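You operate a simulated robot arm through the tools that you are given. There is no shell and no other tool. Be economical: measure what you need, move in short steps, check, and stop when the job is done.

You run a simulated two-armed robot. Do the job below in one go: nothing can be reset, and whatever is moved stays where it is left.

JOB
Hold the small box while you put bag 47 in it, then stow it in the drawer.
Fine: the packing table's drawer; it ends shut.

It is judged by the outcome, as a careful person would: the job done as asked, and still so three seconds after it is handed in. It fails if anything else is knocked over, pushed out of place, dropped, spilled or broken.

ROBOT AND FRAMES
Two 7-joint arms with two-finger parallel grippers on one trunk, on a base that drives. Base frame: it is fixed to the floor where the robot stands at the start and does not move with it; the origin is under the middle of the robot, x ahead of it, y to its left, z up. Readings come in cm, rad, newtons and seconds.
The left shoulder is at the start at [7, 13.4, 122.6], the right one opposite. Each reaches about 74.9 cm from its shoulder. Places, roughly: inside of the small brown box [40, -10, 90]; brown drawer [40, 20, 80]; drawer of the packing table [50, 20, 70]; ratchet lever [30, -100, 100]; ratchet key [50, -100, 90]; blue knob [-80, 120, 60]; vacuum switch [-100, 120, 60]; brake lever [30, 60, 50]; brown cart [60, 80, 50]; brown carton lid [60, 80, 80]; white carton lid [50, -70, 100]; grey carton lid [50, -80, 40]; grey bag [25, -175, 75]; yellow corner [50, -125, 100]; white corner [50, -125, 100]; green corner [50, -125, 100]. Payload 1.57 kg a hand.
Tool frame (each hand has its own): the origin (TCP) lies between the finger pads and is the grasp point; the fingertips stand 3 cm ahead of it; z points along the fingers, y is the line along which they close. The gripper opens to 8 cm. The fingers are 1.7 cm wide and 1.2 cm thick; the gripper's body (4 by 8.2 cm) begins 8 cm behind the TCP.
Orientation is told as [roll, pitch, yaw] about the base's x, y, z axes, in that order, counted from this pose: with the fingers straight down and closing along the base's y, the tool's x points along the base's -x, its y along +y and its z along -z.

CONTROLS
- The arms move only by the tool move_arm. It takes "left_increments", "right_increments" or both (then of equal length, played together; a hand with none holds still); each is a list of rows, each a list of 7 numbers: the shift along the tool's x, y, z in cm, then the turn, a rotation vector about the tool's x, y, z in rad, then the opening, from 0 (shut) to 1 (fully open). In form: [[x, y, z, ax, ay, az, fingers], ...]. A call has 1 to 8 rows; each row shifts and turns the commanded pose from where the row before left it, along the tool's axes as they then stand. A row lasts 0.2 s, in which the tool goes at most 5 cm and 0.15 rad; a call with a longer step from one row to the next is refused whole, and so is a gripper value outside its range. A pose out of reach is approached as far as the arm can. The call stops where the force on the tool passes 40 N (or 10 N more than at its start, if that is more) or the arm is blocked; 0.2 s more then pass. The fingers move at their own pace (about 15.3 cm/s each) and stop on an object; they squeeze with about 29 N. The grip force told is the motor's: it shows also when the fingers shut on nothing. Time passes only in rows, and 0.2 s behind the last, so rows that do not move let the fingers close. The reply holds the time, the measured pose of the TCP, the force on the tool along the base axes, the opening and the grip force, in the units named above and with some noise.
- Cameras (640 x 400 px; columns grow to the right, rows downward): "scene" is now at [12.88, 0.15, 142.52]; the picture's right is [-0.12, -0.99, 0.00], its down [-0.83, 0.10, -0.55] and it looks along [0.55, -0.06, -0.83] (base axes); focal length 214 px, centre (320, 200). "left" rides on the left gripper at [7.2, 0.7, -12.2] in its tool frame; the picture's right is [-0.09, 1.00, 0.00], its down [-0.84, -0.08, -0.54] and it looks along [-0.54, -0.05, 0.84] (tool axes); focal length 238 px, centre (320, 200). "right" rides on the right gripper at [7.2, -0.7, -12.2] in its tool frame; the picture's right is [0.09, 1.00, 0.00], its down [-0.84, 0.08, -0.54] and it looks along [-0.54, 0.05, 0.84] (tool axes); focal length 238 px, centre (320, 200). There is no depth. A picture from a camera that has moved, and an enlarged one, comes with that camera's place and axes in the base frame and with its lens. The place of the scene camera against the robot may be out by one fixed shift of up to 1.8 cm in any direction.
- grab_frame(camera): a new picture of that camera. It takes no simulated time.
- lift_body(by): slides the trunk up (or, below 0, down) by that many cm; the arms and the scene camera ride with it, the base frame stays. It gives what a move gives, with no picture.
- base_move(legs): drives the robot by 1 to 6 legs, each [ahead, left, turn to the left] in cm, cm and rad, along the robot's own axes; the way and the turn of a leg run together, so that a leg with both is an arc; at most 150 cm and 3.142 rad a leg. The arms and the cameras ride along, it lands a little off, and it stops where it bumps. It gives what a move gives.
- head_to(pan, tilt): turns the head with the scene camera to pan (to the left, within 1.501 rad either way) and tilt (down, from -0.506 to 1.204), counted from straight ahead of the robot. It gives what a move gives.
- close_up(camera, box): a new picture of the part [left, top, right, bottom] of that camera's present view, enlarged. It takes no simulated time.
- close_job(): hands the job in; it is judged then, once.

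Go step by step. Nothing tells you exact positions but the pictures and the camera data: compare them with the known pose of the tool, close in by small moves and look again before you grip or let go. The budget is 120 turns and 92 pictures, counting those below and the enlarged ones. Unless the task says otherwise, let go and move clear before handing in.

The tools are called after "Call:" by a JSON object that holds its "method" and its "body". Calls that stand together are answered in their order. move_arm: Moves the arms, as the interface text tells. Its arguments: {"type":"object","properties":{"left_increments":{"type":"array"},"right_increments":{"type":"array"}},"required":[]} The other tools are called the same way: lift_body (by) slides the trunk up or down; base_move (legs) drives the base; head_to (pan, tilt) turns the head that bears the scene camera; grab_frame (camera) takes a picture; close_up (camera, box) takes an enlarged picture of a part of a camera's view; close_job () hands the job in.

At the start:

```text
time: 0.0
left_tool_pos: [49.22, 23.84, 119.29]
left_tool_rot: [0.001, -0.001, 0.001]
left_force: [-0.2, -0.8, 0.7]
left_width: 8.01
left_grasp_force: 0.1
right_tool_pos: [43.27, -11.97, 116.93]
right_tool_rot: [0.0, -0.001, 0.0]
right_force: [-0.8, -0.4, -0.2]
right_width: 8.0
right_grasp_force: 0.0
trunk travel left (down, up): [-80.0, 14.0]
robot x, y, heading: [0.1, 0.12, 0.004]
head pan, tilt: [-0.117, 0.986]
```

scene: 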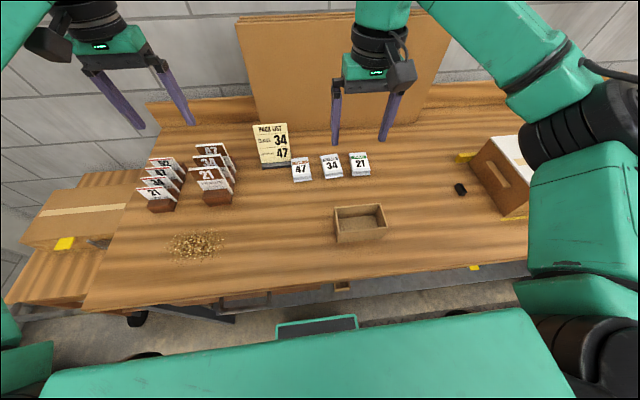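
right: 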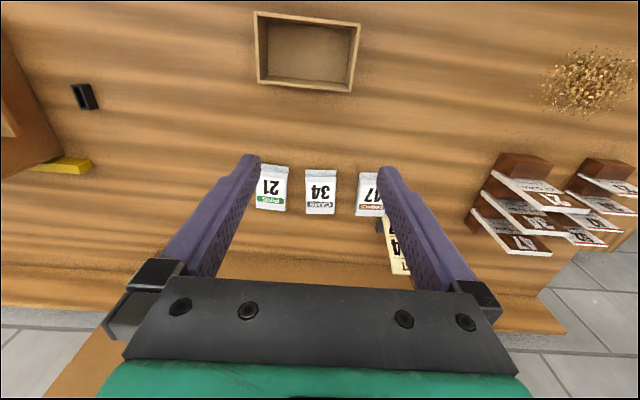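
left: 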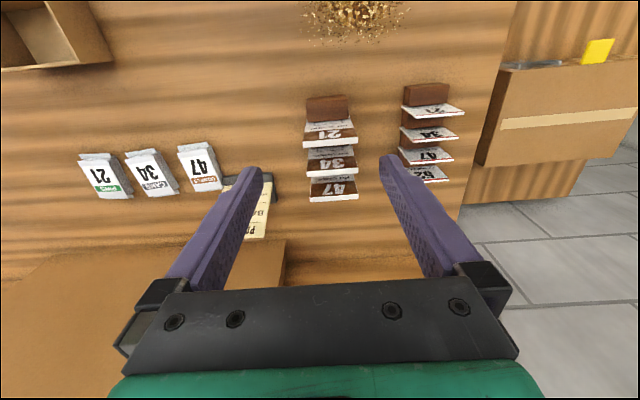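

I see a table with three bags (47, 34, 21), a small open box in front of them, and a drawer under the table edge. I'll take closer looks first.

Call:
{"method": "close_up", "body": {"camera": "scene", "box": [240, 110, 400, 260]}}

Call:
{"method": "close_up", "body": {"camera": "scene", "box": [100, 240, 540, 400]}}

```text
2.67 times, centred on (320, 185) of scene
camera zoom: at [12.88, 0.15, 142.52], right [-0.12, -0.99, 0.0], down [-0.83, 0.1, -0.55], along [0.55, -0.06, -0.83], focal length 572 px, centre (320, 240)
```

zoom: 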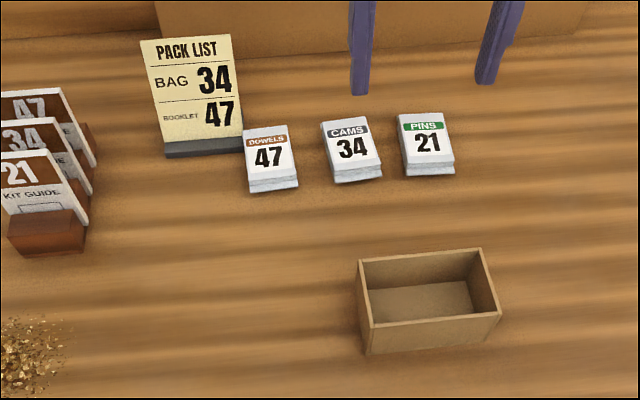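

```text
1.45 times, centred on (320, 320) of scene
camera zoom: at [12.88, 0.15, 142.52], right [-0.12, -0.99, 0.0], down [-0.83, 0.1, -0.55], along [0.55, -0.06, -0.83], focal length 312 px, centre (320, 26)
```

zoom: 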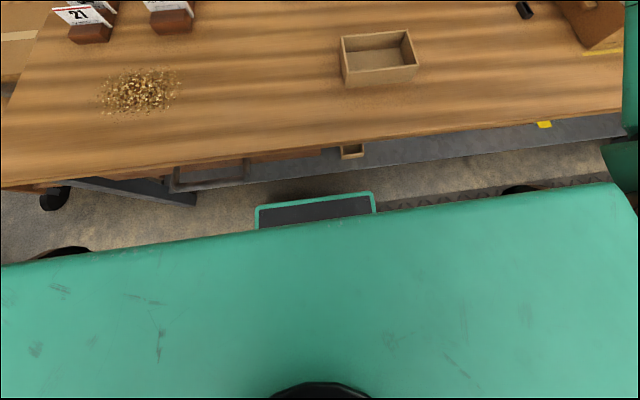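

The table top sits near z≈88, with bag 34 at about (59.6,-10.5). Bag 47 is the leftmost bag. I'll back off a bit to look at the drawer front.

Call:
{"method": "base_move", "body": {"legs": [[-35, 0, 0]]}}

Call:
{"method": "head_to", "body": {"pan": 0.15, "tilt": 0.85}}

Call:
{"method": "lift_body", "body": {"by": -20}}

Call:
{"method": "grab_frame", "body": {"camera": "scene"}}

```text
time: 2.3
left_tool_pos: [14.65, 23.65, 119.26]
left_tool_rot: [-0.001, 0.001, -0.002]
left_force: [0.2, -0.3, 0.3]
left_width: 8.02
left_grasp_force: 0.2
right_tool_pos: [8.64, -11.92, 116.93]
right_tool_rot: [0.0, 0.001, -0.002]
right_force: [0.7, 0.3, -0.3]
right_width: 8.0
right_grasp_force: 0.1
trunk travel left (down, up): [-80.0, 14.0]
robot x, y, heading: [-34.86, 0.16, -0.006]
head pan, tilt: [-0.117, 0.986]
```

```text
time: 3.0
left_tool_pos: [14.32, 23.61, 119.38]
left_tool_rot: [-0.001, 0.001, -0.002]
left_force: [0.7, 0.6, -0.2]
left_width: 8.01
left_grasp_force: 0.0
right_tool_pos: [8.46, -12.04, 116.93]
right_tool_rot: [0.001, -0.003, -0.003]
right_force: [0.8, 0.1, -0.5]
right_width: 8.02
right_grasp_force: 0.1
trunk travel left (down, up): [-80.0, 14.0]
robot x, y, heading: [-34.7, 0.13, 0.001]
head pan, tilt: [0.15, 0.85]
```

```text
time: 5.2
left_tool_pos: [14.45, 23.66, 99.4]
left_tool_rot: [0.002, -0.001, -0.001]
left_force: [-0.2, 0.0, -0.2]
left_width: 7.99
left_grasp_force: 0.2
right_tool_pos: [8.52, -12.05, 96.96]
right_tool_rot: [0.001, 0.0, -0.002]
right_force: [-0.7, -0.2, -0.4]
right_width: 7.99
right_grasp_force: 0.1
trunk travel left (down, up): [-60.0, 34.0]
robot x, y, heading: [-35.24, 0.2, -0.008]
head pan, tilt: [0.15, 0.85]
```

```text
86 pictures are left
camera scene: at [-21.17, 2.14, 123.53], right [0.15, -0.99, 0.0], down [-0.74, -0.11, -0.66], along [0.65, 0.1, -0.75], focal length 214 px, centre (320, 200)
```

scene: 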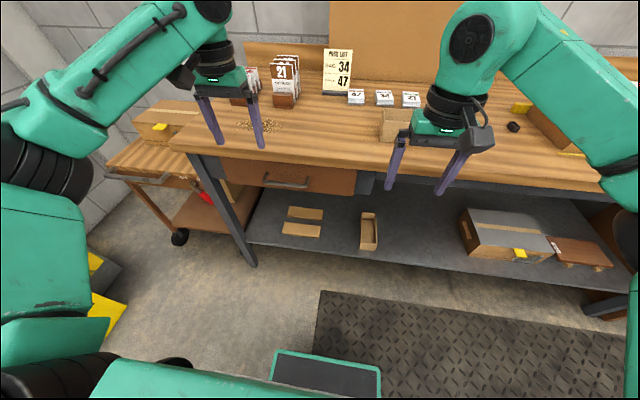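

The drawer front with a bar handle is visible under the table top, left of centre. I'll zoom on it.

Call:
{"method": "close_up", "body": {"camera": "scene", "box": [180, 110, 400, 250]}}

Call:
{"method": "grab_frame", "body": {"camera": "left"}}

```text
2.86 times, centred on (290, 180) of scene
camera zoom: at [-21.17, 2.14, 123.53], right [0.15, -0.99, 0.0], down [-0.74, -0.11, -0.66], along [0.65, 0.1, -0.75], focal length 613 px, centre (406, 257)
```

zoom: 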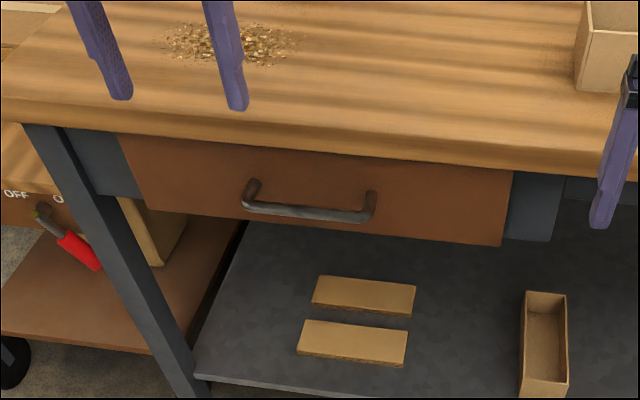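

```text
84 pictures are left
camera left: at [7.21, 24.32, 111.53], right [0.09, 1.0, 0.0], down [0.84, -0.08, 0.54], along [0.54, -0.05, -0.84], focal length 238 px, centre (320, 200)
```

left: 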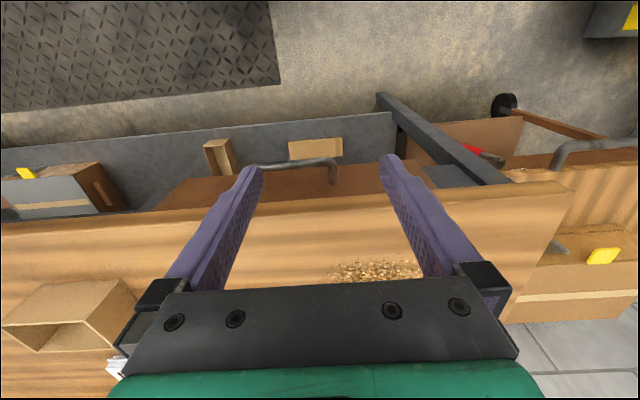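

The handle bar runs from about y=13.5 to 24.8 at x≈21, z≈80. I'll turn the left hand so its fingers point forward and close vertically.

Call:
{"method": "move_arm", "body": {"left_increments": [[0.5, 0, 0, -0.0864, -0.0864, 0.0864, 0.5], [0, 0, 0, -0.0864, -0.0864, 0.0864, 0.5], [0, 0, 0, -0.0864, -0.0864, 0.0864, 0.5], [0, 0, 0, -0.0864, -0.0864, 0.0864, 0.5], [0, 0, 0, -0.0864, -0.0864, 0.0864, 0.5], [0, 0, 0, -0.0864, -0.0864, 0.0864, 0.5], [0, 0, 0, -0.0864, -0.0864, 0.0864, 0.5]]}}

Call:
{"method": "move_arm", "body": {"left_increments": [[0, 0, 0, -0.0864, -0.0864, 0.0864, 0.5], [0, 0, 0, -0.0864, -0.0864, 0.0864, 0.5], [0, 0, 0, -0.0864, -0.0864, 0.0864, 0.5], [0, 0, 0, -0.0864, -0.0864, 0.0864, 0.5], [0, 0, 0, -0.0864, -0.0864, 0.0864, 0.5], [0, 0, 0, -0.0864, -0.0864, 0.0864, 0.5], [0, 0, 0, -0.0864, -0.0864, 0.0864, 0.5]]}}

```text
time: 6.8
left_tool_pos: [13.95, 23.66, 99.44]
left_tool_rot: [0.786, -0.34, -0.789]
left_force: [-0.7, -0.1, 0.2]
left_width: 3.98
left_grasp_force: 0.1
right_tool_pos: [8.47, -11.9, 96.94]
right_tool_rot: [0.0, 0.0, -0.005]
right_force: [0.2, 0.4, 0.0]
right_width: 8.0
right_grasp_force: 0.0
trunk travel left (down, up): [-60.0, 34.0]
robot x, y, heading: [-34.69, -0.1, -0.0]
head pan, tilt: [0.15, 0.85]
```

```text
time: 8.5
left_tool_pos: [14.47, 26.57, 100.8]
left_tool_rot: [1.516, 0.171, -1.467]
left_force: [1.0, -0.3, 0.0]
left_width: 4.0
left_grasp_force: 0.0
left hand out of reach, approached as far as the arm can: row 6, 7
right_tool_pos: [8.54, -11.91, 96.85]
right_tool_rot: [0.001, 0.0, -0.003]
right_force: [0.6, 0.6, -0.5]
right_width: 7.99
right_grasp_force: 0.0
trunk travel left (down, up): [-60.0, 34.0]
robot x, y, heading: [-35.04, -0.13, -0.006]
head pan, tilt: [0.15, 0.85]
stopped in row 7 (left hand): the arm was blocked; the commanded pose is now the measured one
```

The left hand is nearly horizontal, but a joint limit stopped it. I'll bring it down in front of the handle and then fix the tilt.

Call:
{"method": "move_arm", "body": {"left_increments": [[-2.06, -3.92, -0.83, 0, 0, 0, 0.5], [-2.06, -3.92, -0.83, 0, 0, 0, 0.5], [-2.06, -3.92, -0.83, 0, 0, 0, 0.5], [-2.06, -3.92, -0.83, 0, 0, 0, 0.5], [-2.06, -3.92, -0.83, 0, 0, 0, 0.5]]}}

Call:
{"method": "grab_frame", "body": {"camera": "left"}}

Call:
{"method": "grab_frame", "body": {"camera": "scene"}}

```text
time: 9.8
left_tool_pos: [10.26, 18.98, 80.59]
left_tool_rot: [1.545, 0.352, -1.58]
left_force: [-0.4, 0.4, 0.7]
left_width: 3.98
left_grasp_force: 0.0
right_tool_pos: [8.28, -11.76, 97.03]
right_tool_rot: [0.0, -0.004, -0.004]
right_force: [-0.8, 0.0, 0.2]
right_width: 8.01
right_grasp_force: 0.0
trunk travel left (down, up): [-60.0, 34.0]
robot x, y, heading: [-34.83, 0.32, 0.003]
head pan, tilt: [0.15, 0.85]
stopped in row 5 (left hand): the arm was blocked; the commanded pose is now the measured one
```

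```text
83 pictures are left
camera left: at [-1.95, 25.42, 83.97], right [0.02, -0.43, 0.9], down [-0.55, -0.76, -0.35], along [0.83, -0.49, -0.25], focal length 238 px, centre (320, 200)
```

left: 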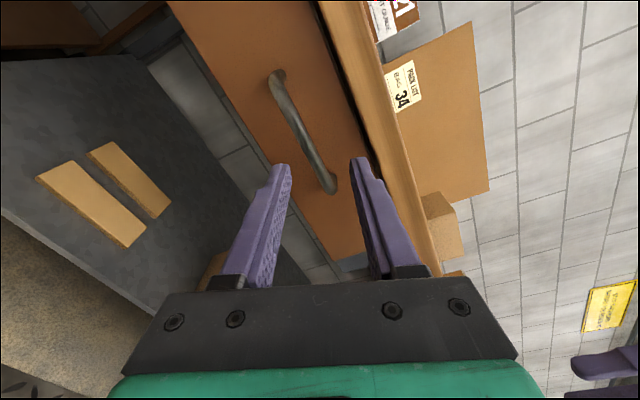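

```text
82 pictures are left
camera scene: at [-21.5, 2.4, 123.57], right [0.15, -0.99, 0.0], down [-0.74, -0.11, -0.66], along [0.66, 0.1, -0.75], focal length 214 px, centre (320, 200)
```

scene: 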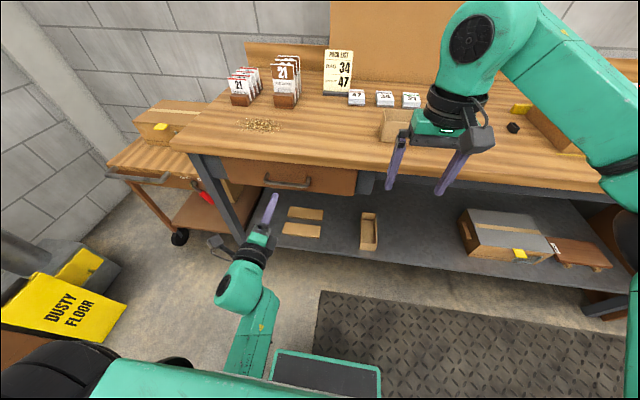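

The hand is over-rolled by about 0.35 rad about its pointing axis. I'll roll it back.

Call:
{"method": "move_arm", "body": {"left_increments": [[0, 0, 0, 0, 0, -0.12, 0.5], [0, 0, 0, 0, 0, -0.12, 0.5], [0, 0, 0, 0, 0, -0.11, 0.5]]}}

```text
time: 10.6
left_tool_pos: [10.44, 18.77, 80.61]
left_tool_rot: [1.545, -0.003, -1.571]
left_force: [-0.1, -0.3, 0.4]
left_width: 4.0
left_grasp_force: 0.0
right_tool_pos: [8.6, -12.04, 96.86]
right_tool_rot: [0.001, 0.001, -0.005]
right_force: [0.0, 0.2, 0.9]
right_width: 8.0
right_grasp_force: 0.1
trunk travel left (down, up): [-60.0, 34.0]
robot x, y, heading: [-34.88, 0.07, -0.001]
head pan, tilt: [0.15, 0.85]
```

Call:
{"method": "grab_frame", "body": {"camera": "left"}}

Call:
{"method": "close_up", "body": {"camera": "scene", "box": [200, 130, 380, 260]}}

```text
81 pictures are left
camera left: at [-1.76, 25.89, 81.46], right [0.03, -0.09, 1.0], down [-0.54, -0.84, -0.06], along [0.84, -0.54, -0.07], focal length 238 px, centre (320, 200)
```

left: 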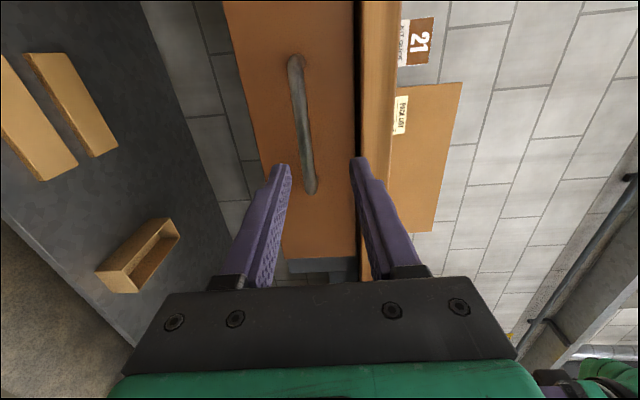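

```text
3.08 times, centred on (290, 195) of scene
camera zoom: at [-21.11, 2.11, 123.53], right [0.15, -0.99, 0.0], down [-0.74, -0.11, -0.66], along [0.65, 0.1, -0.75], focal length 660 px, centre (412, 215)
```

zoom: 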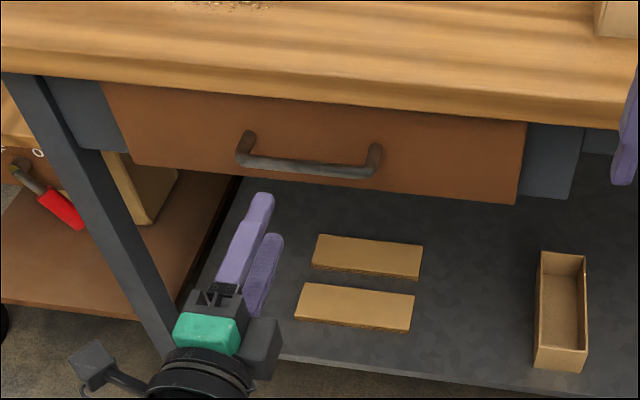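

The handle is at z≈79, about 1.5 cm below the hand. I'll drop slightly, narrow the fingers and advance.

Call:
{"method": "move_arm", "body": {"left_increments": [[0, -1.4, 0, 0, 0, 0, 0.4], [0, 0, 4, 0, 0, 0, 0.4], [0, 0, 3, 0, 0, 0, 0.4]]}}

Call:
{"method": "grab_frame", "body": {"camera": "left"}}

Call:
{"method": "close_up", "body": {"camera": "scene", "box": [200, 130, 380, 260]}}

```text
time: 11.4
left_tool_pos: [17.52, 18.81, 78.81]
left_tool_rot: [1.543, -0.001, -1.573]
left_force: [0.0, 0.0, 0.1]
left_width: 3.2
left_grasp_force: 0.1
right_tool_pos: [8.62, -11.99, 96.84]
right_tool_rot: [-0.001, 0.0, -0.005]
right_force: [-0.3, -1.0, -0.2]
right_width: 7.99
right_grasp_force: 0.1
trunk travel left (down, up): [-60.0, 34.0]
robot x, y, heading: [-34.51, -0.11, -0.004]
head pan, tilt: [0.15, 0.85]
```

```text
79 pictures are left
camera left: at [5.28, 25.95, 79.84], right [0.03, -0.09, 1.0], down [-0.54, -0.84, -0.06], along [0.84, -0.54, -0.07], focal length 238 px, centre (320, 200)
```

left: 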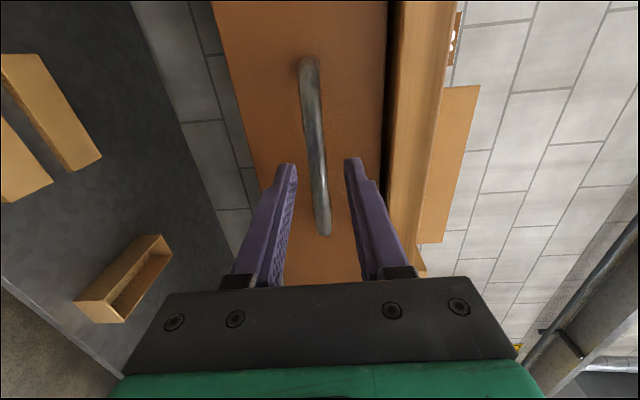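

```text
3.08 times, centred on (290, 195) of scene
camera zoom: at [-21.1, 2.16, 123.53], right [0.15, -0.99, 0.0], down [-0.74, -0.11, -0.66], along [0.65, 0.1, -0.75], focal length 660 px, centre (412, 215)
```

zoom: 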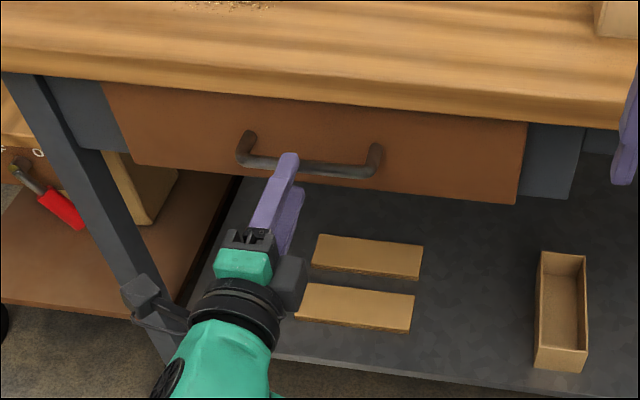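

The bar is between the fingers, so I'll advance 3 cm and grip.

Call:
{"method": "move_arm", "body": {"left_increments": [[0, 0, 3, 0, 0, 0, 0.4], [0, 0, 0, 0, 0, 0, 0], [0, 0, 0, 0, 0, 0, 0]]}}

Call:
{"method": "grab_frame", "body": {"camera": "left"}}

```text
time: 12.2
left_tool_pos: [20.62, 18.7, 78.54]
left_tool_rot: [1.54, 0.003, -1.57]
left_force: [-1.2, -2.1, -7.8]
left_width: 1.4
left_grasp_force: 30.6
right_tool_pos: [8.62, -12.01, 96.82]
right_tool_rot: [0.0, 0.002, -0.004]
right_force: [-0.4, 0.2, -0.4]
right_width: 8.01
right_grasp_force: 0.1
trunk travel left (down, up): [-60.0, 34.0]
robot x, y, heading: [-34.46, 0.16, -0.008]
head pan, tilt: [0.15, 0.85]
```

```text
77 pictures are left
camera left: at [8.27, 25.88, 79.59], right [0.03, -0.09, 1.0], down [-0.54, -0.84, -0.06], along [0.84, -0.54, -0.08], focal length 238 px, centre (320, 200)
```

left: 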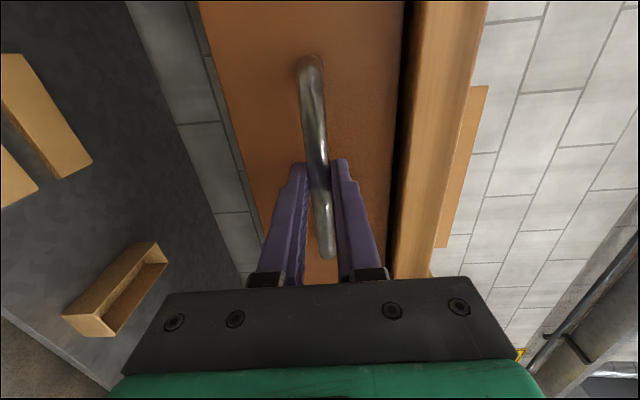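

The bar is gripped, so I'll pull the drawer out.

Call:
{"method": "move_arm", "body": {"left_increments": [[0, 0, -1.5, 0, 0, 0, 0], [0, 0, -2, 0, 0, 0, 0], [0, 0, -2, 0, 0, 0, 0], [0, 0, -2, 0, 0, 0, 0]]}}

Call:
{"method": "grab_frame", "body": {"camera": "scene"}}

```text
time: 13.2
left_tool_pos: [13.3, 18.76, 78.53]
left_tool_rot: [1.537, 0.006, -1.574]
left_force: [-1.9, -10.1, -23.9]
left_width: 1.38
left_grasp_force: 30.5
right_tool_pos: [8.8, -12.07, 96.67]
right_tool_rot: [0.0, 0.004, -0.005]
right_force: [-0.2, -0.1, 0.6]
right_width: 8.01
right_grasp_force: 0.1
trunk travel left (down, up): [-60.0, 34.0]
robot x, y, heading: [-34.8, 0.33, -0.008]
head pan, tilt: [0.15, 0.85]
```

```text
76 pictures are left
camera scene: at [-20.8, 2.04, 123.46], right [0.15, -0.99, 0.0], down [-0.75, -0.11, -0.66], along [0.65, 0.1, -0.75], focal length 214 px, centre (320, 200)
```

scene: 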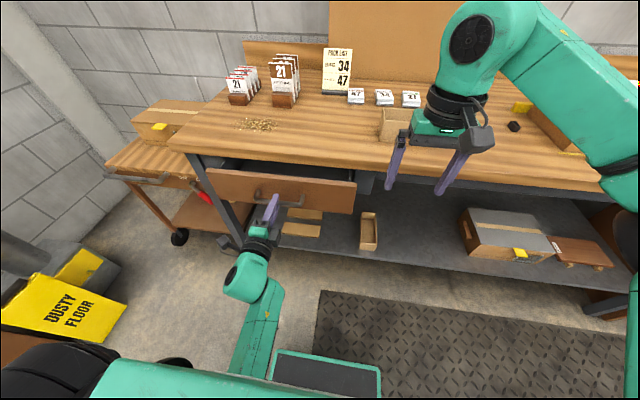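

The drawer slides well, with a little vertical strain, so I'll relieve that and pull further.

Call:
{"method": "move_arm", "body": {"left_increments": [[-0.1, -0.3, -1, 0, 0, 0, 0], [0, -0.06, -2, 0, 0, 0, 0], [0, -0.06, -2, 0, 0, 0, 0], [0, -0.06, -2, 0, 0, 0, 0], [0, -0.06, -2, 0, 0, 0, 0], [0, -0.06, -2, 0, 0, 0, 0]]}}

Call:
{"method": "grab_frame", "body": {"camera": "scene"}}

```text
time: 14.2
left_tool_pos: [6.81, 18.66, 78.57]
left_tool_rot: [1.539, 0.127, -1.662]
left_force: [-1.9, 8.3, -9.3]
left_width: 1.61
left_grasp_force: 31.9
right_tool_pos: [8.38, -11.8, 97.03]
right_tool_rot: [-0.003, 0.0, -0.003]
right_force: [0.1, 0.2, -0.1]
right_width: 8.02
right_grasp_force: 0.1
trunk travel left (down, up): [-60.0, 34.0]
robot x, y, heading: [-34.66, -0.17, -0.003]
head pan, tilt: [0.15, 0.85]
stopped in row 4 (left hand): the arm was blocked; the commanded pose is now the measured one
```

```text
75 pictures are left
camera scene: at [-21.24, 2.36, 123.58], right [0.15, -0.99, 0.0], down [-0.74, -0.11, -0.66], along [0.65, 0.1, -0.75], focal length 214 px, centre (320, 200)
```

scene: 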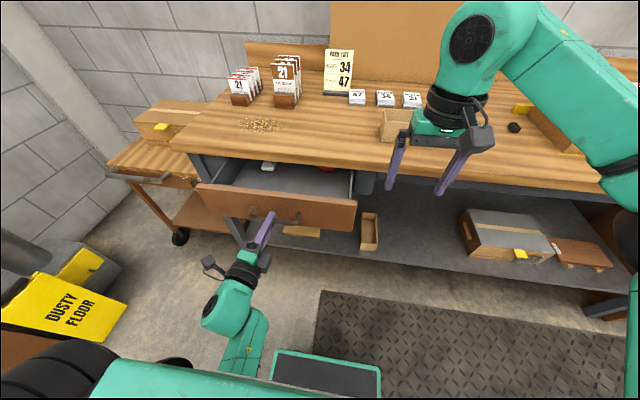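

The arm ran into its own limits. I'll pull the rest by driving the base back 8 cm.

Call:
{"method": "base_move", "body": {"legs": [[-8, 0, 0]]}}

Call:
{"method": "grab_frame", "body": {"camera": "scene"}}

```text
time: 15.2
left_tool_pos: [-0.96, 18.71, 78.53]
left_tool_rot: [1.539, 0.128, -1.664]
left_force: [0.9, 11.7, -16.5]
left_width: 1.58
left_grasp_force: 31.5
right_tool_pos: [0.72, -11.65, 96.84]
right_tool_rot: [-0.003, 0.0, -0.005]
right_force: [-1.4, -0.3, 0.1]
right_width: 7.99
right_grasp_force: 0.0
trunk travel left (down, up): [-60.0, 34.0]
robot x, y, heading: [-42.55, 0.13, -0.002]
head pan, tilt: [0.15, 0.85]
```

```text
74 pictures are left
camera scene: at [-28.89, 2.59, 123.51], right [0.15, -0.99, 0.0], down [-0.74, -0.11, -0.66], along [0.65, 0.1, -0.75], focal length 214 px, centre (320, 200)
```

scene: 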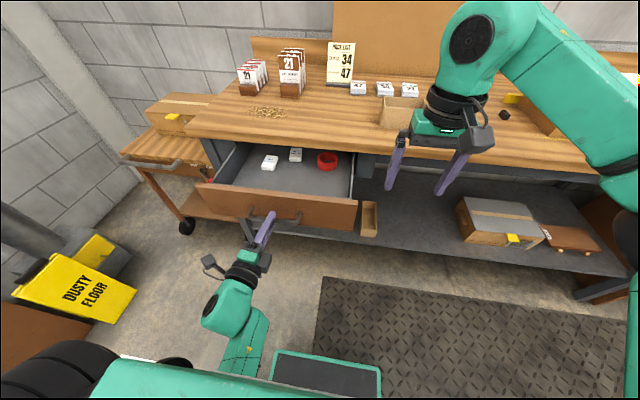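

The drawer is open about 21 cm and holds a few items at the back. I'll zoom in to measure the free room.

Call:
{"method": "close_up", "body": {"camera": "scene", "box": [190, 130, 380, 250]}}

```text
3.33 times, centred on (285, 190) of scene
camera zoom: at [-28.89, 2.59, 123.51], right [0.15, -0.99, 0.0], down [-0.74, -0.11, -0.66], along [0.65, 0.1, -0.75], focal length 715 px, centre (437, 233)
```

zoom: 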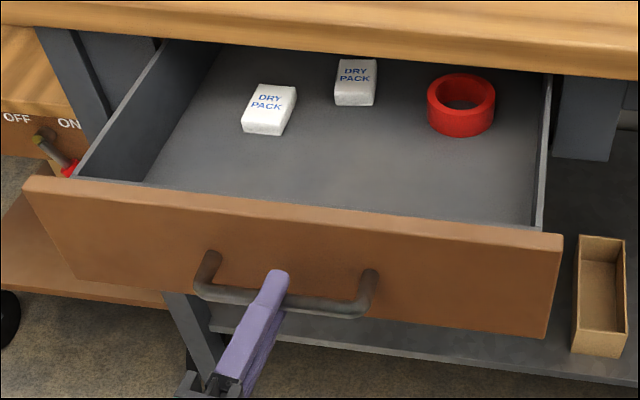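

There is ample free room at the front of the drawer. It blocks the robot from getting near the table while open, so I'll push it shut for now and reopen it with the left hand after packing.

Call:
{"method": "base_move", "body": {"legs": [[20.5, 0, 0]]}}

Call:
{"method": "move_arm", "body": {"left_increments": [[0, 0, 0, 0, 0, 0, 0.4], [0, 0, 0, 0, 0, 0, 0.4], [0, 0, -3, 0, 0, 0, 0.4], [0, 0, -3, 0, 0, 0, 0.4]]}}

Call:
{"method": "grab_frame", "body": {"camera": "scene"}}

```text
time: 16.9
left_tool_pos: [19.49, 18.81, 78.51]
left_tool_rot: [1.539, 0.128, -1.662]
left_force: [-1.7, 11.3, -7.5]
left_width: 1.59
left_grasp_force: 31.3
right_tool_pos: [21.2, -11.78, 96.87]
right_tool_rot: [-0.002, 0.0, 0.0]
right_force: [-0.8, -0.8, 0.6]
right_width: 7.99
right_grasp_force: 0.1
trunk travel left (down, up): [-60.0, 34.0]
robot x, y, heading: [-22.09, 0.05, 0.0]
head pan, tilt: [0.15, 0.85]
```

```text
time: 17.9
left_tool_pos: [13.65, 19.33, 78.81]
left_tool_rot: [1.544, 0.159, -1.712]
left_force: [-0.3, -0.9, -1.3]
left_width: 3.18
left_grasp_force: 0.1
right_tool_pos: [21.13, -10.98, 96.79]
right_tool_rot: [-0.008, 0.001, -0.001]
right_force: [0.2, 0.2, 0.7]
right_width: 7.98
right_grasp_force: 0.0
trunk travel left (down, up): [-60.0, 34.0]
robot x, y, heading: [-22.61, 0.0, -0.004]
head pan, tilt: [0.15, 0.85]
```

```text
72 pictures are left
camera scene: at [-8.48, 3.29, 123.45], right [0.15, -0.99, 0.01], down [-0.74, -0.12, -0.66], along [0.65, 0.09, -0.75], focal length 214 px, centre (320, 200)
```

scene: 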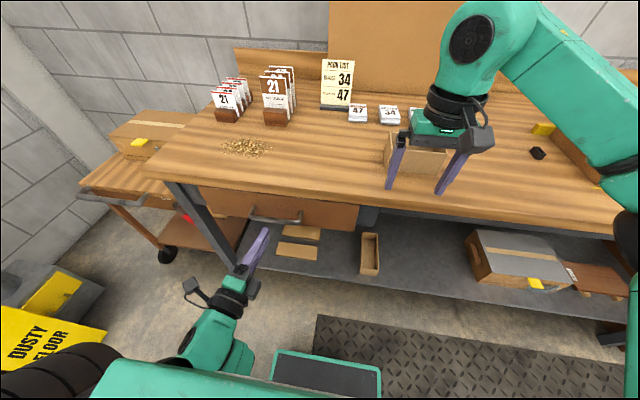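

The handle is released and the drawer is nearly shut. I'll back off a little, raise the trunk, and turn the left hand back to fingers down.

Call:
{"method": "lift_body", "body": {"by": 20}}

Call:
{"method": "move_arm", "body": {"left_increments": [[0, 0, -1, 0.0864, 0.0864, -0.0864, 0.5], [0, 0, 0, 0.0864, 0.0864, -0.0864, 0.5], [0, 0, 0, 0.0864, 0.0864, -0.0864, 0.5], [0, 0, 0, 0.0864, 0.0864, -0.0864, 0.5], [0, 0, 0, 0.0864, 0.0864, -0.0864, 0.5], [0, 0, 0, 0.0864, 0.0864, -0.0864, 0.5], [0, 0, 0, 0.0864, 0.0864, -0.0864, 0.5]]}}

Call:
{"method": "move_arm", "body": {"left_increments": [[0, 0, 0, 0.0864, 0.0864, -0.0864, 0.8], [0, 0, 0, 0.0864, 0.0864, -0.0864, 0.8], [0, 0, 0, 0.0864, 0.0864, -0.0864, 0.8], [0, 0, 0, 0.0864, 0.0864, -0.0864, 0.8], [0, 0, 0, 0.0864, 0.0864, -0.0864, 0.8], [0, 0, 0, 0.0864, 0.0864, -0.0864, 0.8], [0, 0, 0, 0.0864, 0.0864, -0.0864, 1]]}}

```text
time: 20.0
left_tool_pos: [13.28, 18.62, 98.78]
left_tool_rot: [1.533, 0.162, -1.714]
left_force: [0.4, -0.3, -0.5]
left_width: 3.17
left_grasp_force: 0.1
right_tool_pos: [21.09, -11.85, 116.85]
right_tool_rot: [0.001, 0.0, -0.002]
right_force: [-0.4, 0.6, 0.1]
right_width: 8.0
right_grasp_force: 0.1
trunk travel left (down, up): [-80.0, 14.0]
robot x, y, heading: [-22.63, 0.4, 0.001]
head pan, tilt: [0.15, 0.85]
```

```text
time: 20.6
left_tool_pos: [12.48, 17.25, 99.23]
left_tool_rot: [1.431, 0.095, -1.662]
left_force: [-0.9, -0.5, -0.8]
left_width: 4.03
left_grasp_force: 0.1
right_tool_pos: [20.98, -11.94, 116.95]
right_tool_rot: [0.0, -0.002, -0.003]
right_force: [1.0, 0.3, -0.4]
right_width: 7.99
right_grasp_force: 0.1
trunk travel left (down, up): [-80.0, 14.0]
robot x, y, heading: [-22.32, 0.23, -0.004]
head pan, tilt: [0.15, 0.85]
stopped in row 2 (left hand): the arm was blocked; the commanded pose is now the measured one
```

```text
time: 21.4
left_tool_pos: [11.33, 16.32, 96.75]
left_tool_rot: [1.153, 0.044, -1.49]
left_force: [0.8, 0.2, -0.5]
left_width: 6.38
left_grasp_force: 0.0
right_tool_pos: [21.02, -11.95, 117.02]
right_tool_rot: [-0.001, -0.001, -0.001]
right_force: [0.0, 0.7, 0.2]
right_width: 8.04
right_grasp_force: 0.1
trunk travel left (down, up): [-80.0, 14.0]
robot x, y, heading: [-22.37, 0.33, -0.001]
head pan, tilt: [0.15, 0.85]
stopped in row 4 (left hand): the arm was blocked; the commanded pose is now the measured one
```

The arm is cramped near the body. I'll move the hand up, forward and to the left first, then continue turning.

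Call:
{"method": "move_arm", "body": {"left_increments": [[1.54, 3.0, 1.0, 0, 0, 0, 0.8], [1.54, 3.0, 1.0, 0, 0, 0, 0.8], [1.54, 3.0, 1.0, 0, 0, 0, 0.8], [1.54, 3.0, 1.0, 0, 0, 0, 0.8], [1.54, 3.0, 1.0, 0, 0, 0, 0.8]]}}

Call:
{"method": "move_arm", "body": {"left_increments": [[0, 0, 0, 0.0864, 0.0864, -0.0864, 0.8], [0, 0, 0, 0.0864, 0.0864, -0.0864, 0.8], [0, 0, 0, 0.0864, 0.0864, -0.0864, 0.8], [0, 0, 0, 0.0864, 0.0864, -0.0864, 0.8], [0, 0, 0, 0.0864, 0.0864, -0.0864, 0.8], [0, 0, 0, 0.0864, 0.0864, -0.0864, 0.8], [0, 0, 0, 0.0864, 0.0864, -0.0864, 1]]}}

```text
time: 22.6
left_tool_pos: [15.36, 19.52, 99.52]
left_tool_rot: [1.154, 0.033, -1.49]
left_force: [1.0, 0.7, -0.2]
left_width: 6.42
left_grasp_force: 0.0
left hand out of reach, approached as far as the arm can: row 2, 3, 4, 5
right_tool_pos: [21.2, -11.57, 116.75]
right_tool_rot: [-0.004, 0.002, -0.002]
right_force: [-0.4, -0.5, -0.9]
right_width: 7.99
right_grasp_force: 0.0
trunk travel left (down, up): [-80.0, 14.0]
robot x, y, heading: [-22.39, -0.04, -0.001]
head pan, tilt: [0.15, 0.85]
```

```text
time: 23.8
left_tool_pos: [15.06, 21.15, 99.4]
left_tool_rot: [0.822, 0.094, -0.986]
left_force: [0.0, 0.0, -0.4]
left_width: 6.4
left_grasp_force: 0.1
right_tool_pos: [21.25, -11.84, 116.89]
right_tool_rot: [0.0, 0.002, -0.003]
right_force: [0.4, 0.0, -0.2]
right_width: 7.99
right_grasp_force: 0.0
trunk travel left (down, up): [-80.0, 14.0]
robot x, y, heading: [-22.11, 0.17, 0.002]
head pan, tilt: [0.15, 0.85]
stopped in row 5 (left hand): the arm was blocked; the commanded pose is now the measured one
```

Call:
{"method": "move_arm", "body": {"left_increments": [[0, 0, 0, 0.0887, 0.036, -0.1072, 0.8], [0, 0, 0, 0.0887, 0.036, -0.1072, 0.8], [0, 0, 0, 0.0887, 0.036, -0.1072, 0.8], [0, 0, 0, 0.0887, 0.036, -0.1072, 0.8], [0, 0, 0, 0.0887, 0.036, -0.1072, 0.8], [0, 0, 0, 0.0887, 0.036, -0.1072, 0.8], [0, 0, 0, 0.0887, 0.036, -0.1072, 0.8], [0, 0, 0, 0.0887, 0.036, -0.1072, 0.8]]}}

```text
time: 24.5
left_tool_pos: [14.63, 24.44, 99.34]
left_tool_rot: [0.743, 0.118, -0.767]
left_force: [-0.2, -0.6, -0.1]
left_width: 6.41
left_grasp_force: 0.0
right_tool_pos: [21.09, -11.87, 116.97]
right_tool_rot: [0.001, 0.0, 0.0]
right_force: [-0.3, -0.9, 0.1]
right_width: 8.02
right_grasp_force: 0.1
trunk travel left (down, up): [-80.0, 14.0]
robot x, y, heading: [-22.11, 0.4, -0.002]
head pan, tilt: [0.15, 0.85]
stopped in row 3 (left hand): the arm was blocked; the commanded pose is now the measured one
```

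Call:
{"method": "move_arm", "body": {"left_increments": [[-1.6, 4.0, -0.23, 0, 0, 0, 0.8], [-1.6, 4.0, -0.23, 0, 0, 0, 0.8], [-1.6, 4.0, -0.23, 0, 0, 0, 0.8]]}}

Call:
{"method": "move_arm", "body": {"left_increments": [[0, 0, 0, 0.0887, 0.036, -0.1072, 0.8], [0, 0, 0, 0.0887, 0.036, -0.1072, 0.8], [0, 0, 0, 0.0887, 0.036, -0.1072, 0.8], [0, 0, 0, 0.0887, 0.036, -0.1072, 0.8], [0, 0, 0, 0.0887, 0.036, -0.1072, 0.8], [0, 0, 0, 0.0887, 0.036, -0.1072, 0.8], [0, 0, 0, 0.0887, 0.036, -0.1072, 0.8]]}}

```text
time: 25.3
left_tool_pos: [24.65, 26.44, 107.44]
left_tool_rot: [0.746, 0.126, -0.764]
left_force: [-0.8, 0.7, 0.4]
left_width: 6.42
left_grasp_force: 0.0
right_tool_pos: [21.24, -11.87, 116.89]
right_tool_rot: [0.001, 0.002, -0.001]
right_force: [0.2, -0.5, -0.2]
right_width: 8.0
right_grasp_force: 0.0
trunk travel left (down, up): [-80.0, 14.0]
robot x, y, heading: [-22.37, -0.27, 0.0]
head pan, tilt: [0.15, 0.85]
```

```text
time: 26.9
left_tool_pos: [27.65, 28.9, 105.27]
left_tool_rot: [0.142, 0.024, 0.008]
left_force: [0.0, -0.1, 0.3]
left_width: 6.42
left_grasp_force: 0.0
left hand out of reach, approached as far as the arm can: row 4, 5, 6, 7
right_tool_pos: [21.21, -11.85, 116.87]
right_tool_rot: [0.002, 0.001, -0.003]
right_force: [0.0, -0.7, -0.2]
right_width: 7.98
right_grasp_force: 0.0
trunk travel left (down, up): [-80.0, 14.0]
robot x, y, heading: [-22.24, 0.11, 0.003]
head pan, tilt: [0.15, 0.85]
```

Nearly fingers-down again. I'll finish the turn, lift, then drive forward to the start station.

Call:
{"method": "move_arm", "body": {"left_increments": [[0, 0, -4, 0.07, 0, 0, 1], [0, 0, -4, 0.07, 0.02, 0, 1], [0, 0, -4, 0, 0, 0, 1]]}}

Call:
{"method": "base_move", "body": {"legs": [[20, 0, 0]]}}

Call:
{"method": "head_to", "body": {"pan": -0.1, "tilt": 0.95}}

Call:
{"method": "grab_frame", "body": {"camera": "right"}}

Call:
{"method": "grab_frame", "body": {"camera": "left"}}

Call:
{"method": "grab_frame", "body": {"camera": "scene"}}

```text
time: 27.7
left_tool_pos: [28.72, 28.75, 117.24]
left_tool_rot: [0.004, 0.042, 0.005]
left_force: [0.9, 1.2, 0.7]
left_width: 8.02
left_grasp_force: 0.0
left hand out of reach, approached as far as the arm can: row 1
right_tool_pos: [20.98, -11.86, 116.96]
right_tool_rot: [-0.002, 0.0, -0.004]
right_force: [0.3, -0.3, 0.3]
right_width: 8.0
right_grasp_force: 0.1
trunk travel left (down, up): [-80.0, 14.0]
robot x, y, heading: [-22.46, 0.11, -0.002]
head pan, tilt: [0.15, 0.85]
```

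```text
time: 29.3
left_tool_pos: [48.28, 29.01, 117.07]
left_tool_rot: [0.004, 0.039, 0.009]
left_force: [0.4, 0.9, -0.2]
left_width: 7.99
left_grasp_force: 0.1
right_tool_pos: [40.75, -11.79, 117.06]
right_tool_rot: [-0.001, -0.002, -0.002]
right_force: [0.1, -0.5, -0.2]
right_width: 8.02
right_grasp_force: 0.1
trunk travel left (down, up): [-80.0, 14.0]
robot x, y, heading: [-2.48, 0.15, -0.006]
head pan, tilt: [0.15, 0.85]
```

```text
time: 30.1
left_tool_pos: [48.69, 28.95, 117.02]
left_tool_rot: [0.005, 0.042, 0.008]
left_force: [-0.3, -0.1, 0.8]
left_width: 8.0
left_grasp_force: 0.1
right_tool_pos: [41.04, -11.78, 116.83]
right_tool_rot: [-0.001, 0.002, -0.001]
right_force: [0.3, -0.7, -0.6]
right_width: 8.0
right_grasp_force: 0.1
trunk travel left (down, up): [-80.0, 14.0]
robot x, y, heading: [-1.92, 0.08, 0.001]
head pan, tilt: [-0.099, 0.949]
```

```text
71 pictures are left
camera right: at [33.78, -12.62, 128.99], right [-0.09, 1.0, 0.0], down [0.84, 0.08, 0.54], along [0.54, 0.05, -0.84], focal length 238 px, centre (320, 200)
```

right: 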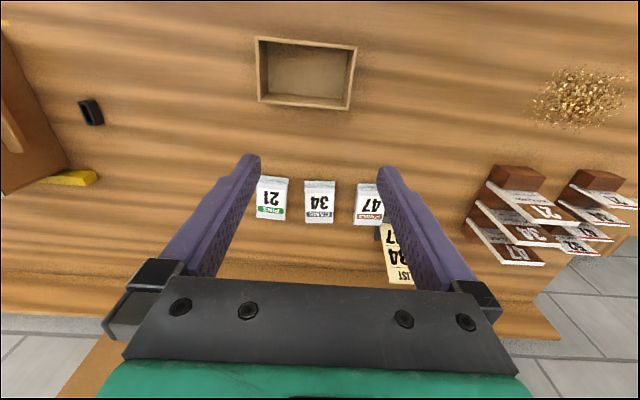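

```text
70 pictures are left
camera left: at [41.98, 29.42, 129.46], right [0.08, 1.0, 0.0], down [0.86, -0.07, 0.51], along [0.5, -0.04, -0.86], focal length 238 px, centre (320, 200)
```

left: 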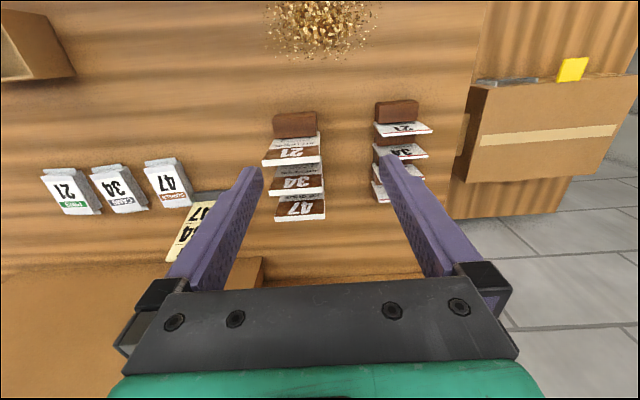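

```text
69 pictures are left
camera scene: at [10.82, 0.32, 142.77], right [-0.1, -1.0, 0.0], down [-0.81, 0.08, -0.58], along [0.58, -0.06, -0.81], focal length 214 px, centre (320, 200)
```

scene: 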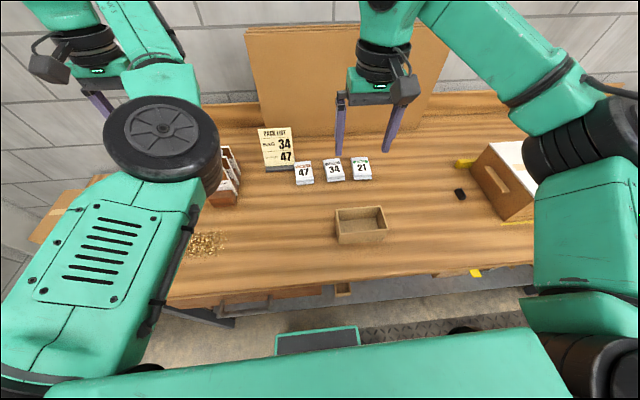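

I'll zoom in on the bags and the box from the right camera to measure them.

Call:
{"method": "close_up", "body": {"camera": "right", "box": [240, 160, 400, 260]}}

Call:
{"method": "close_up", "body": {"camera": "right", "box": [230, 20, 390, 120]}}

Call:
{"method": "close_up", "body": {"camera": "left", "box": [20, 140, 220, 265]}}

Call:
{"method": "close_up", "body": {"camera": "scene", "box": [270, 140, 430, 250]}}

```text
4.00 times, centred on (320, 210) of right
camera zoom: at [33.78, -12.62, 128.99], right [-0.09, 1.0, 0.0], down [0.84, 0.08, 0.54], along [0.54, 0.05, -0.84], focal length 953 px, centre (320, 160)
```

zoom: 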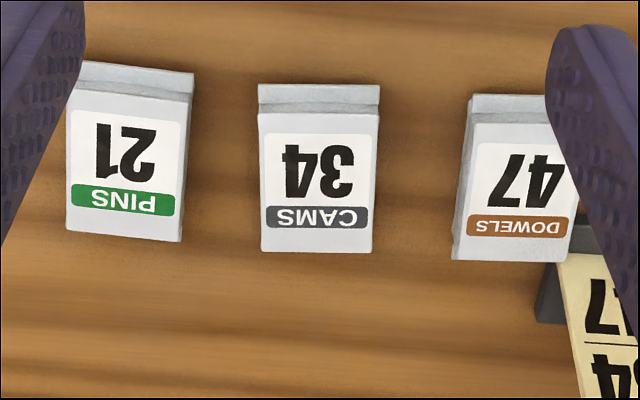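

```text
4.00 times, centred on (310, 70) of right
camera zoom: at [33.78, -12.62, 128.99], right [-0.09, 1.0, 0.0], down [0.84, 0.08, 0.54], along [0.54, 0.05, -0.84], focal length 953 px, centre (360, 720)
```

zoom: 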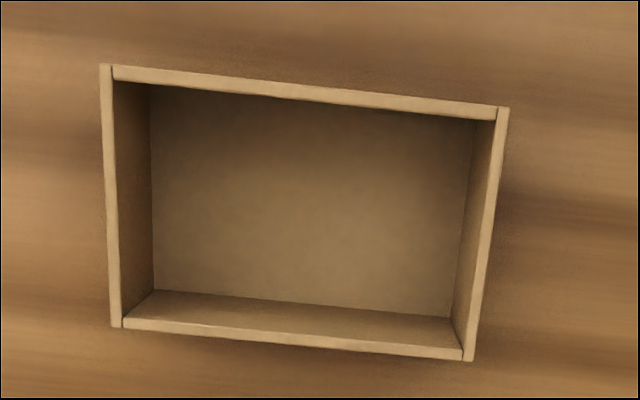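

```text
3.20 times, centred on (120, 202) of left
camera zoom: at [41.98, 29.42, 129.46], right [0.08, 1.0, 0.0], down [0.86, -0.07, 0.51], along [0.5, -0.04, -0.86], focal length 763 px, centre (960, 192)
```

zoom: 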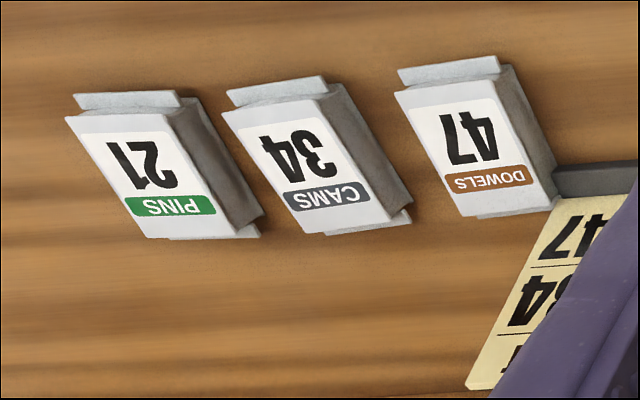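

```text
3.64 times, centred on (350, 195) of scene
camera zoom: at [10.82, 0.32, 142.77], right [-0.1, -1.0, 0.0], down [-0.81, 0.08, -0.58], along [0.58, -0.06, -0.81], focal length 780 px, centre (211, 218)
```

zoom: 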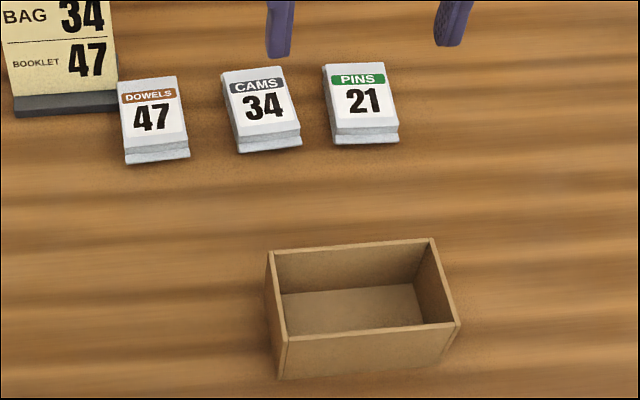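

Box rim spans x 33.4–41.1, y −20.8…−8.0, top z≈92.9. Bag 47 is centred at (59.8,−0.3) with its top at about 89.9, and it measures 5.8×8(+flaps)×2.4. It must go in lengthwise along y. The right hand will pinch the box's right wall leaning back, which leaves room above for the left.

Call:
{"method": "move_arm", "body": {"right_increments": [[1.25, -2.2, 4.1, 0, 0, 0, 1], [1.25, -2.2, 4.1, 0, 0, 0, 1], [1.25, -2.2, 4.1, 0, 0, 0, 1], [1.25, -2.2, 4.1, 0, 0, 0, 1]]}}

Call:
{"method": "move_arm", "body": {"right_increments": [[0, 0, 0, 0, -0.14, 0, 1], [0, 0, 0, 0, -0.14, 0, 1], [0, 0, 0, 0, -0.14, 0, 1], [0, 0, 0, 0, -0.14, 0, 1], [0, 0, 0, 0, -0.14, 0, 1]]}}

Call:
{"method": "grab_frame", "body": {"camera": "right"}}

Call:
{"method": "grab_frame", "body": {"camera": "scene"}}

```text
time: 31.1
left_tool_pos: [48.56, 28.72, 117.08]
left_tool_rot: [0.004, 0.041, 0.008]
left_force: [0.2, 0.4, 0.0]
left_width: 8.02
left_grasp_force: 0.1
right_tool_pos: [35.85, -20.9, 100.46]
right_tool_rot: [0.002, -0.003, 0.0]
right_force: [0.2, -0.6, 1.1]
right_width: 7.97
right_grasp_force: 0.0
trunk travel left (down, up): [-80.0, 14.0]
robot x, y, heading: [-2.17, -0.02, -0.001]
head pan, tilt: [-0.099, 0.949]
```

```text
time: 32.3
left_tool_pos: [48.5, 29.05, 117.07]
left_tool_rot: [0.003, 0.041, 0.008]
left_force: [-0.3, 0.4, -0.6]
left_width: 8.0
left_grasp_force: 0.1
right_tool_pos: [35.94, -20.62, 100.57]
right_tool_rot: [0.001, -0.704, -0.001]
right_force: [-0.1, -1.3, 0.1]
right_width: 8.01
right_grasp_force: 0.1
trunk travel left (down, up): [-80.0, 14.0]
robot x, y, heading: [-2.52, 0.67, -0.001]
head pan, tilt: [-0.099, 0.949]
```

```text
64 pictures are left
camera right: at [22.45, -21.39, 105.13], right [-0.07, 1.0, -0.06], down [0.29, 0.08, 0.95], along [0.96, 0.05, -0.29], focal length 238 px, centre (320, 200)
```

right: 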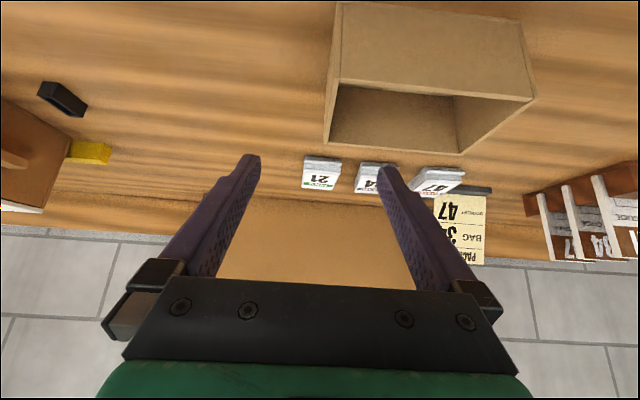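

```text
63 pictures are left
camera scene: at [10.61, 0.31, 142.79], right [-0.1, -1.0, 0.0], down [-0.81, 0.08, -0.58], along [0.58, -0.06, -0.81], focal length 214 px, centre (320, 200)
```

scene: 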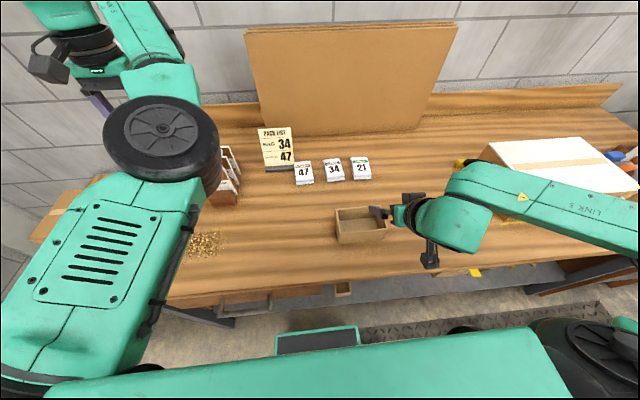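

I'll lower to just above the rim and check alignment.

Call:
{"method": "move_arm", "body": {"right_increments": [[2.0, 0.2, 2.4, 0, 0, 0, 1]]}}

Call:
{"method": "grab_frame", "body": {"camera": "right"}}

Call:
{"method": "close_up", "body": {"camera": "scene", "box": [310, 170, 450, 260]}}

```text
time: 32.7
left_tool_pos: [48.81, 28.97, 116.98]
left_tool_rot: [0.005, 0.042, 0.008]
left_force: [-0.3, -0.5, 0.0]
left_width: 7.99
left_grasp_force: 0.1
right_tool_pos: [36.11, -20.51, 97.35]
right_tool_rot: [0.002, -0.7, -0.002]
right_force: [0.2, 0.2, 0.9]
right_width: 8.01
right_grasp_force: 0.1
trunk travel left (down, up): [-80.0, 14.0]
robot x, y, heading: [-2.28, 0.17, 0.001]
head pan, tilt: [-0.099, 0.949]
```

```text
62 pictures are left
camera right: at [22.62, -21.28, 101.99], right [-0.07, 1.0, -0.06], down [0.29, 0.08, 0.95], along [0.95, 0.05, -0.29], focal length 238 px, centre (320, 200)
```

right: 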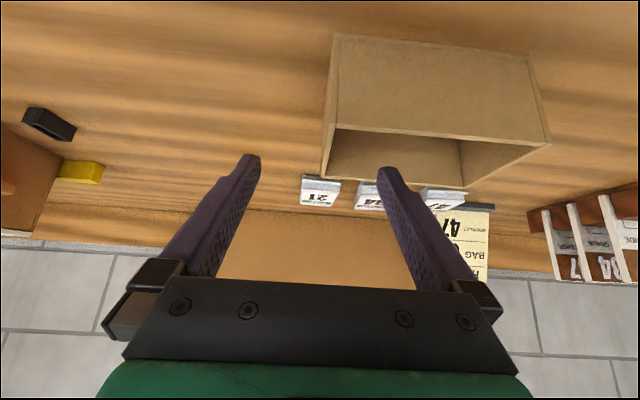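

```text
4.44 times, centred on (380, 215) of scene
camera zoom: at [10.81, 0.28, 142.77], right [-0.1, -1.0, 0.0], down [-0.81, 0.08, -0.58], along [0.58, -0.06, -0.81], focal length 953 px, centre (53, 133)
```

zoom: 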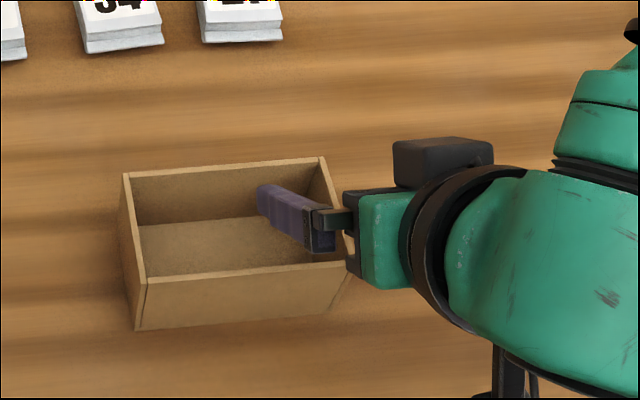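

The rim is closer to z≈94.3 with the right wall at y≈−20.3. I'll go down so the fingertips straddle the wall about 2 cm deep, then close.

Call:
{"method": "move_arm", "body": {"right_increments": [[1.75, 0.2, 2.1, 0, 0, 0, 1]]}}

Call:
{"method": "close_up", "body": {"camera": "scene", "box": [310, 170, 450, 260]}}

Call:
{"method": "grab_frame", "body": {"camera": "right"}}

```text
time: 33.1
left_tool_pos: [48.66, 28.8, 116.95]
left_tool_rot: [0.003, 0.041, 0.009]
left_force: [0.9, -0.8, 0.0]
left_width: 7.98
left_grasp_force: 0.1
right_tool_pos: [36.01, -20.31, 94.66]
right_tool_rot: [0.003, -0.699, -0.001]
right_force: [0.5, 0.5, 0.4]
right_width: 8.01
right_grasp_force: 0.1
trunk travel left (down, up): [-80.0, 14.0]
robot x, y, heading: [-2.4, 0.35, -0.004]
head pan, tilt: [-0.099, 0.949]
```

```text
4.44 times, centred on (380, 215) of scene
camera zoom: at [10.78, 0.3, 142.78], right [-0.1, -1.0, 0.0], down [-0.81, 0.08, -0.58], along [0.58, -0.06, -0.81], focal length 953 px, centre (53, 133)
```

zoom: 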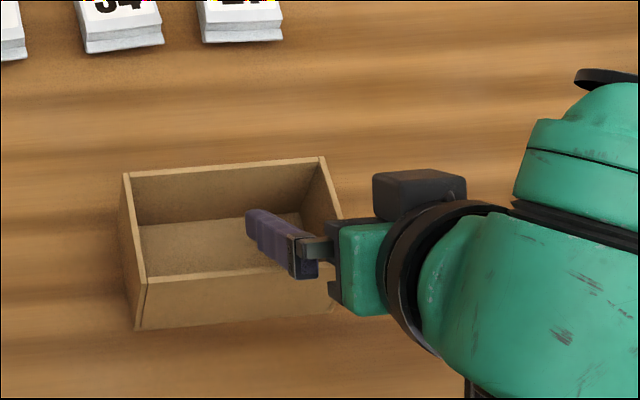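

```text
59 pictures are left
camera right: at [22.62, -21.05, 99.27], right [-0.07, 1.0, -0.06], down [0.29, 0.08, 0.95], along [0.95, 0.05, -0.3], focal length 238 px, centre (320, 200)
```

right: 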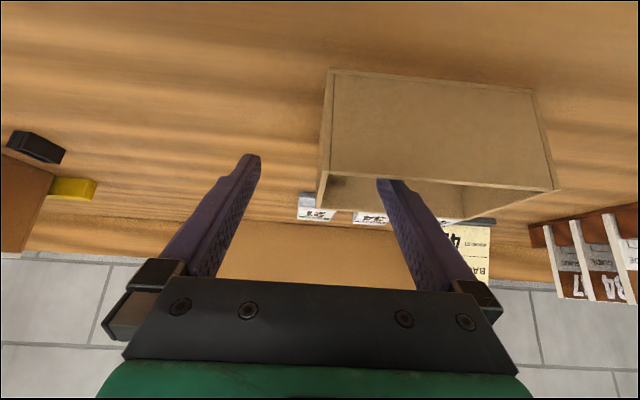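

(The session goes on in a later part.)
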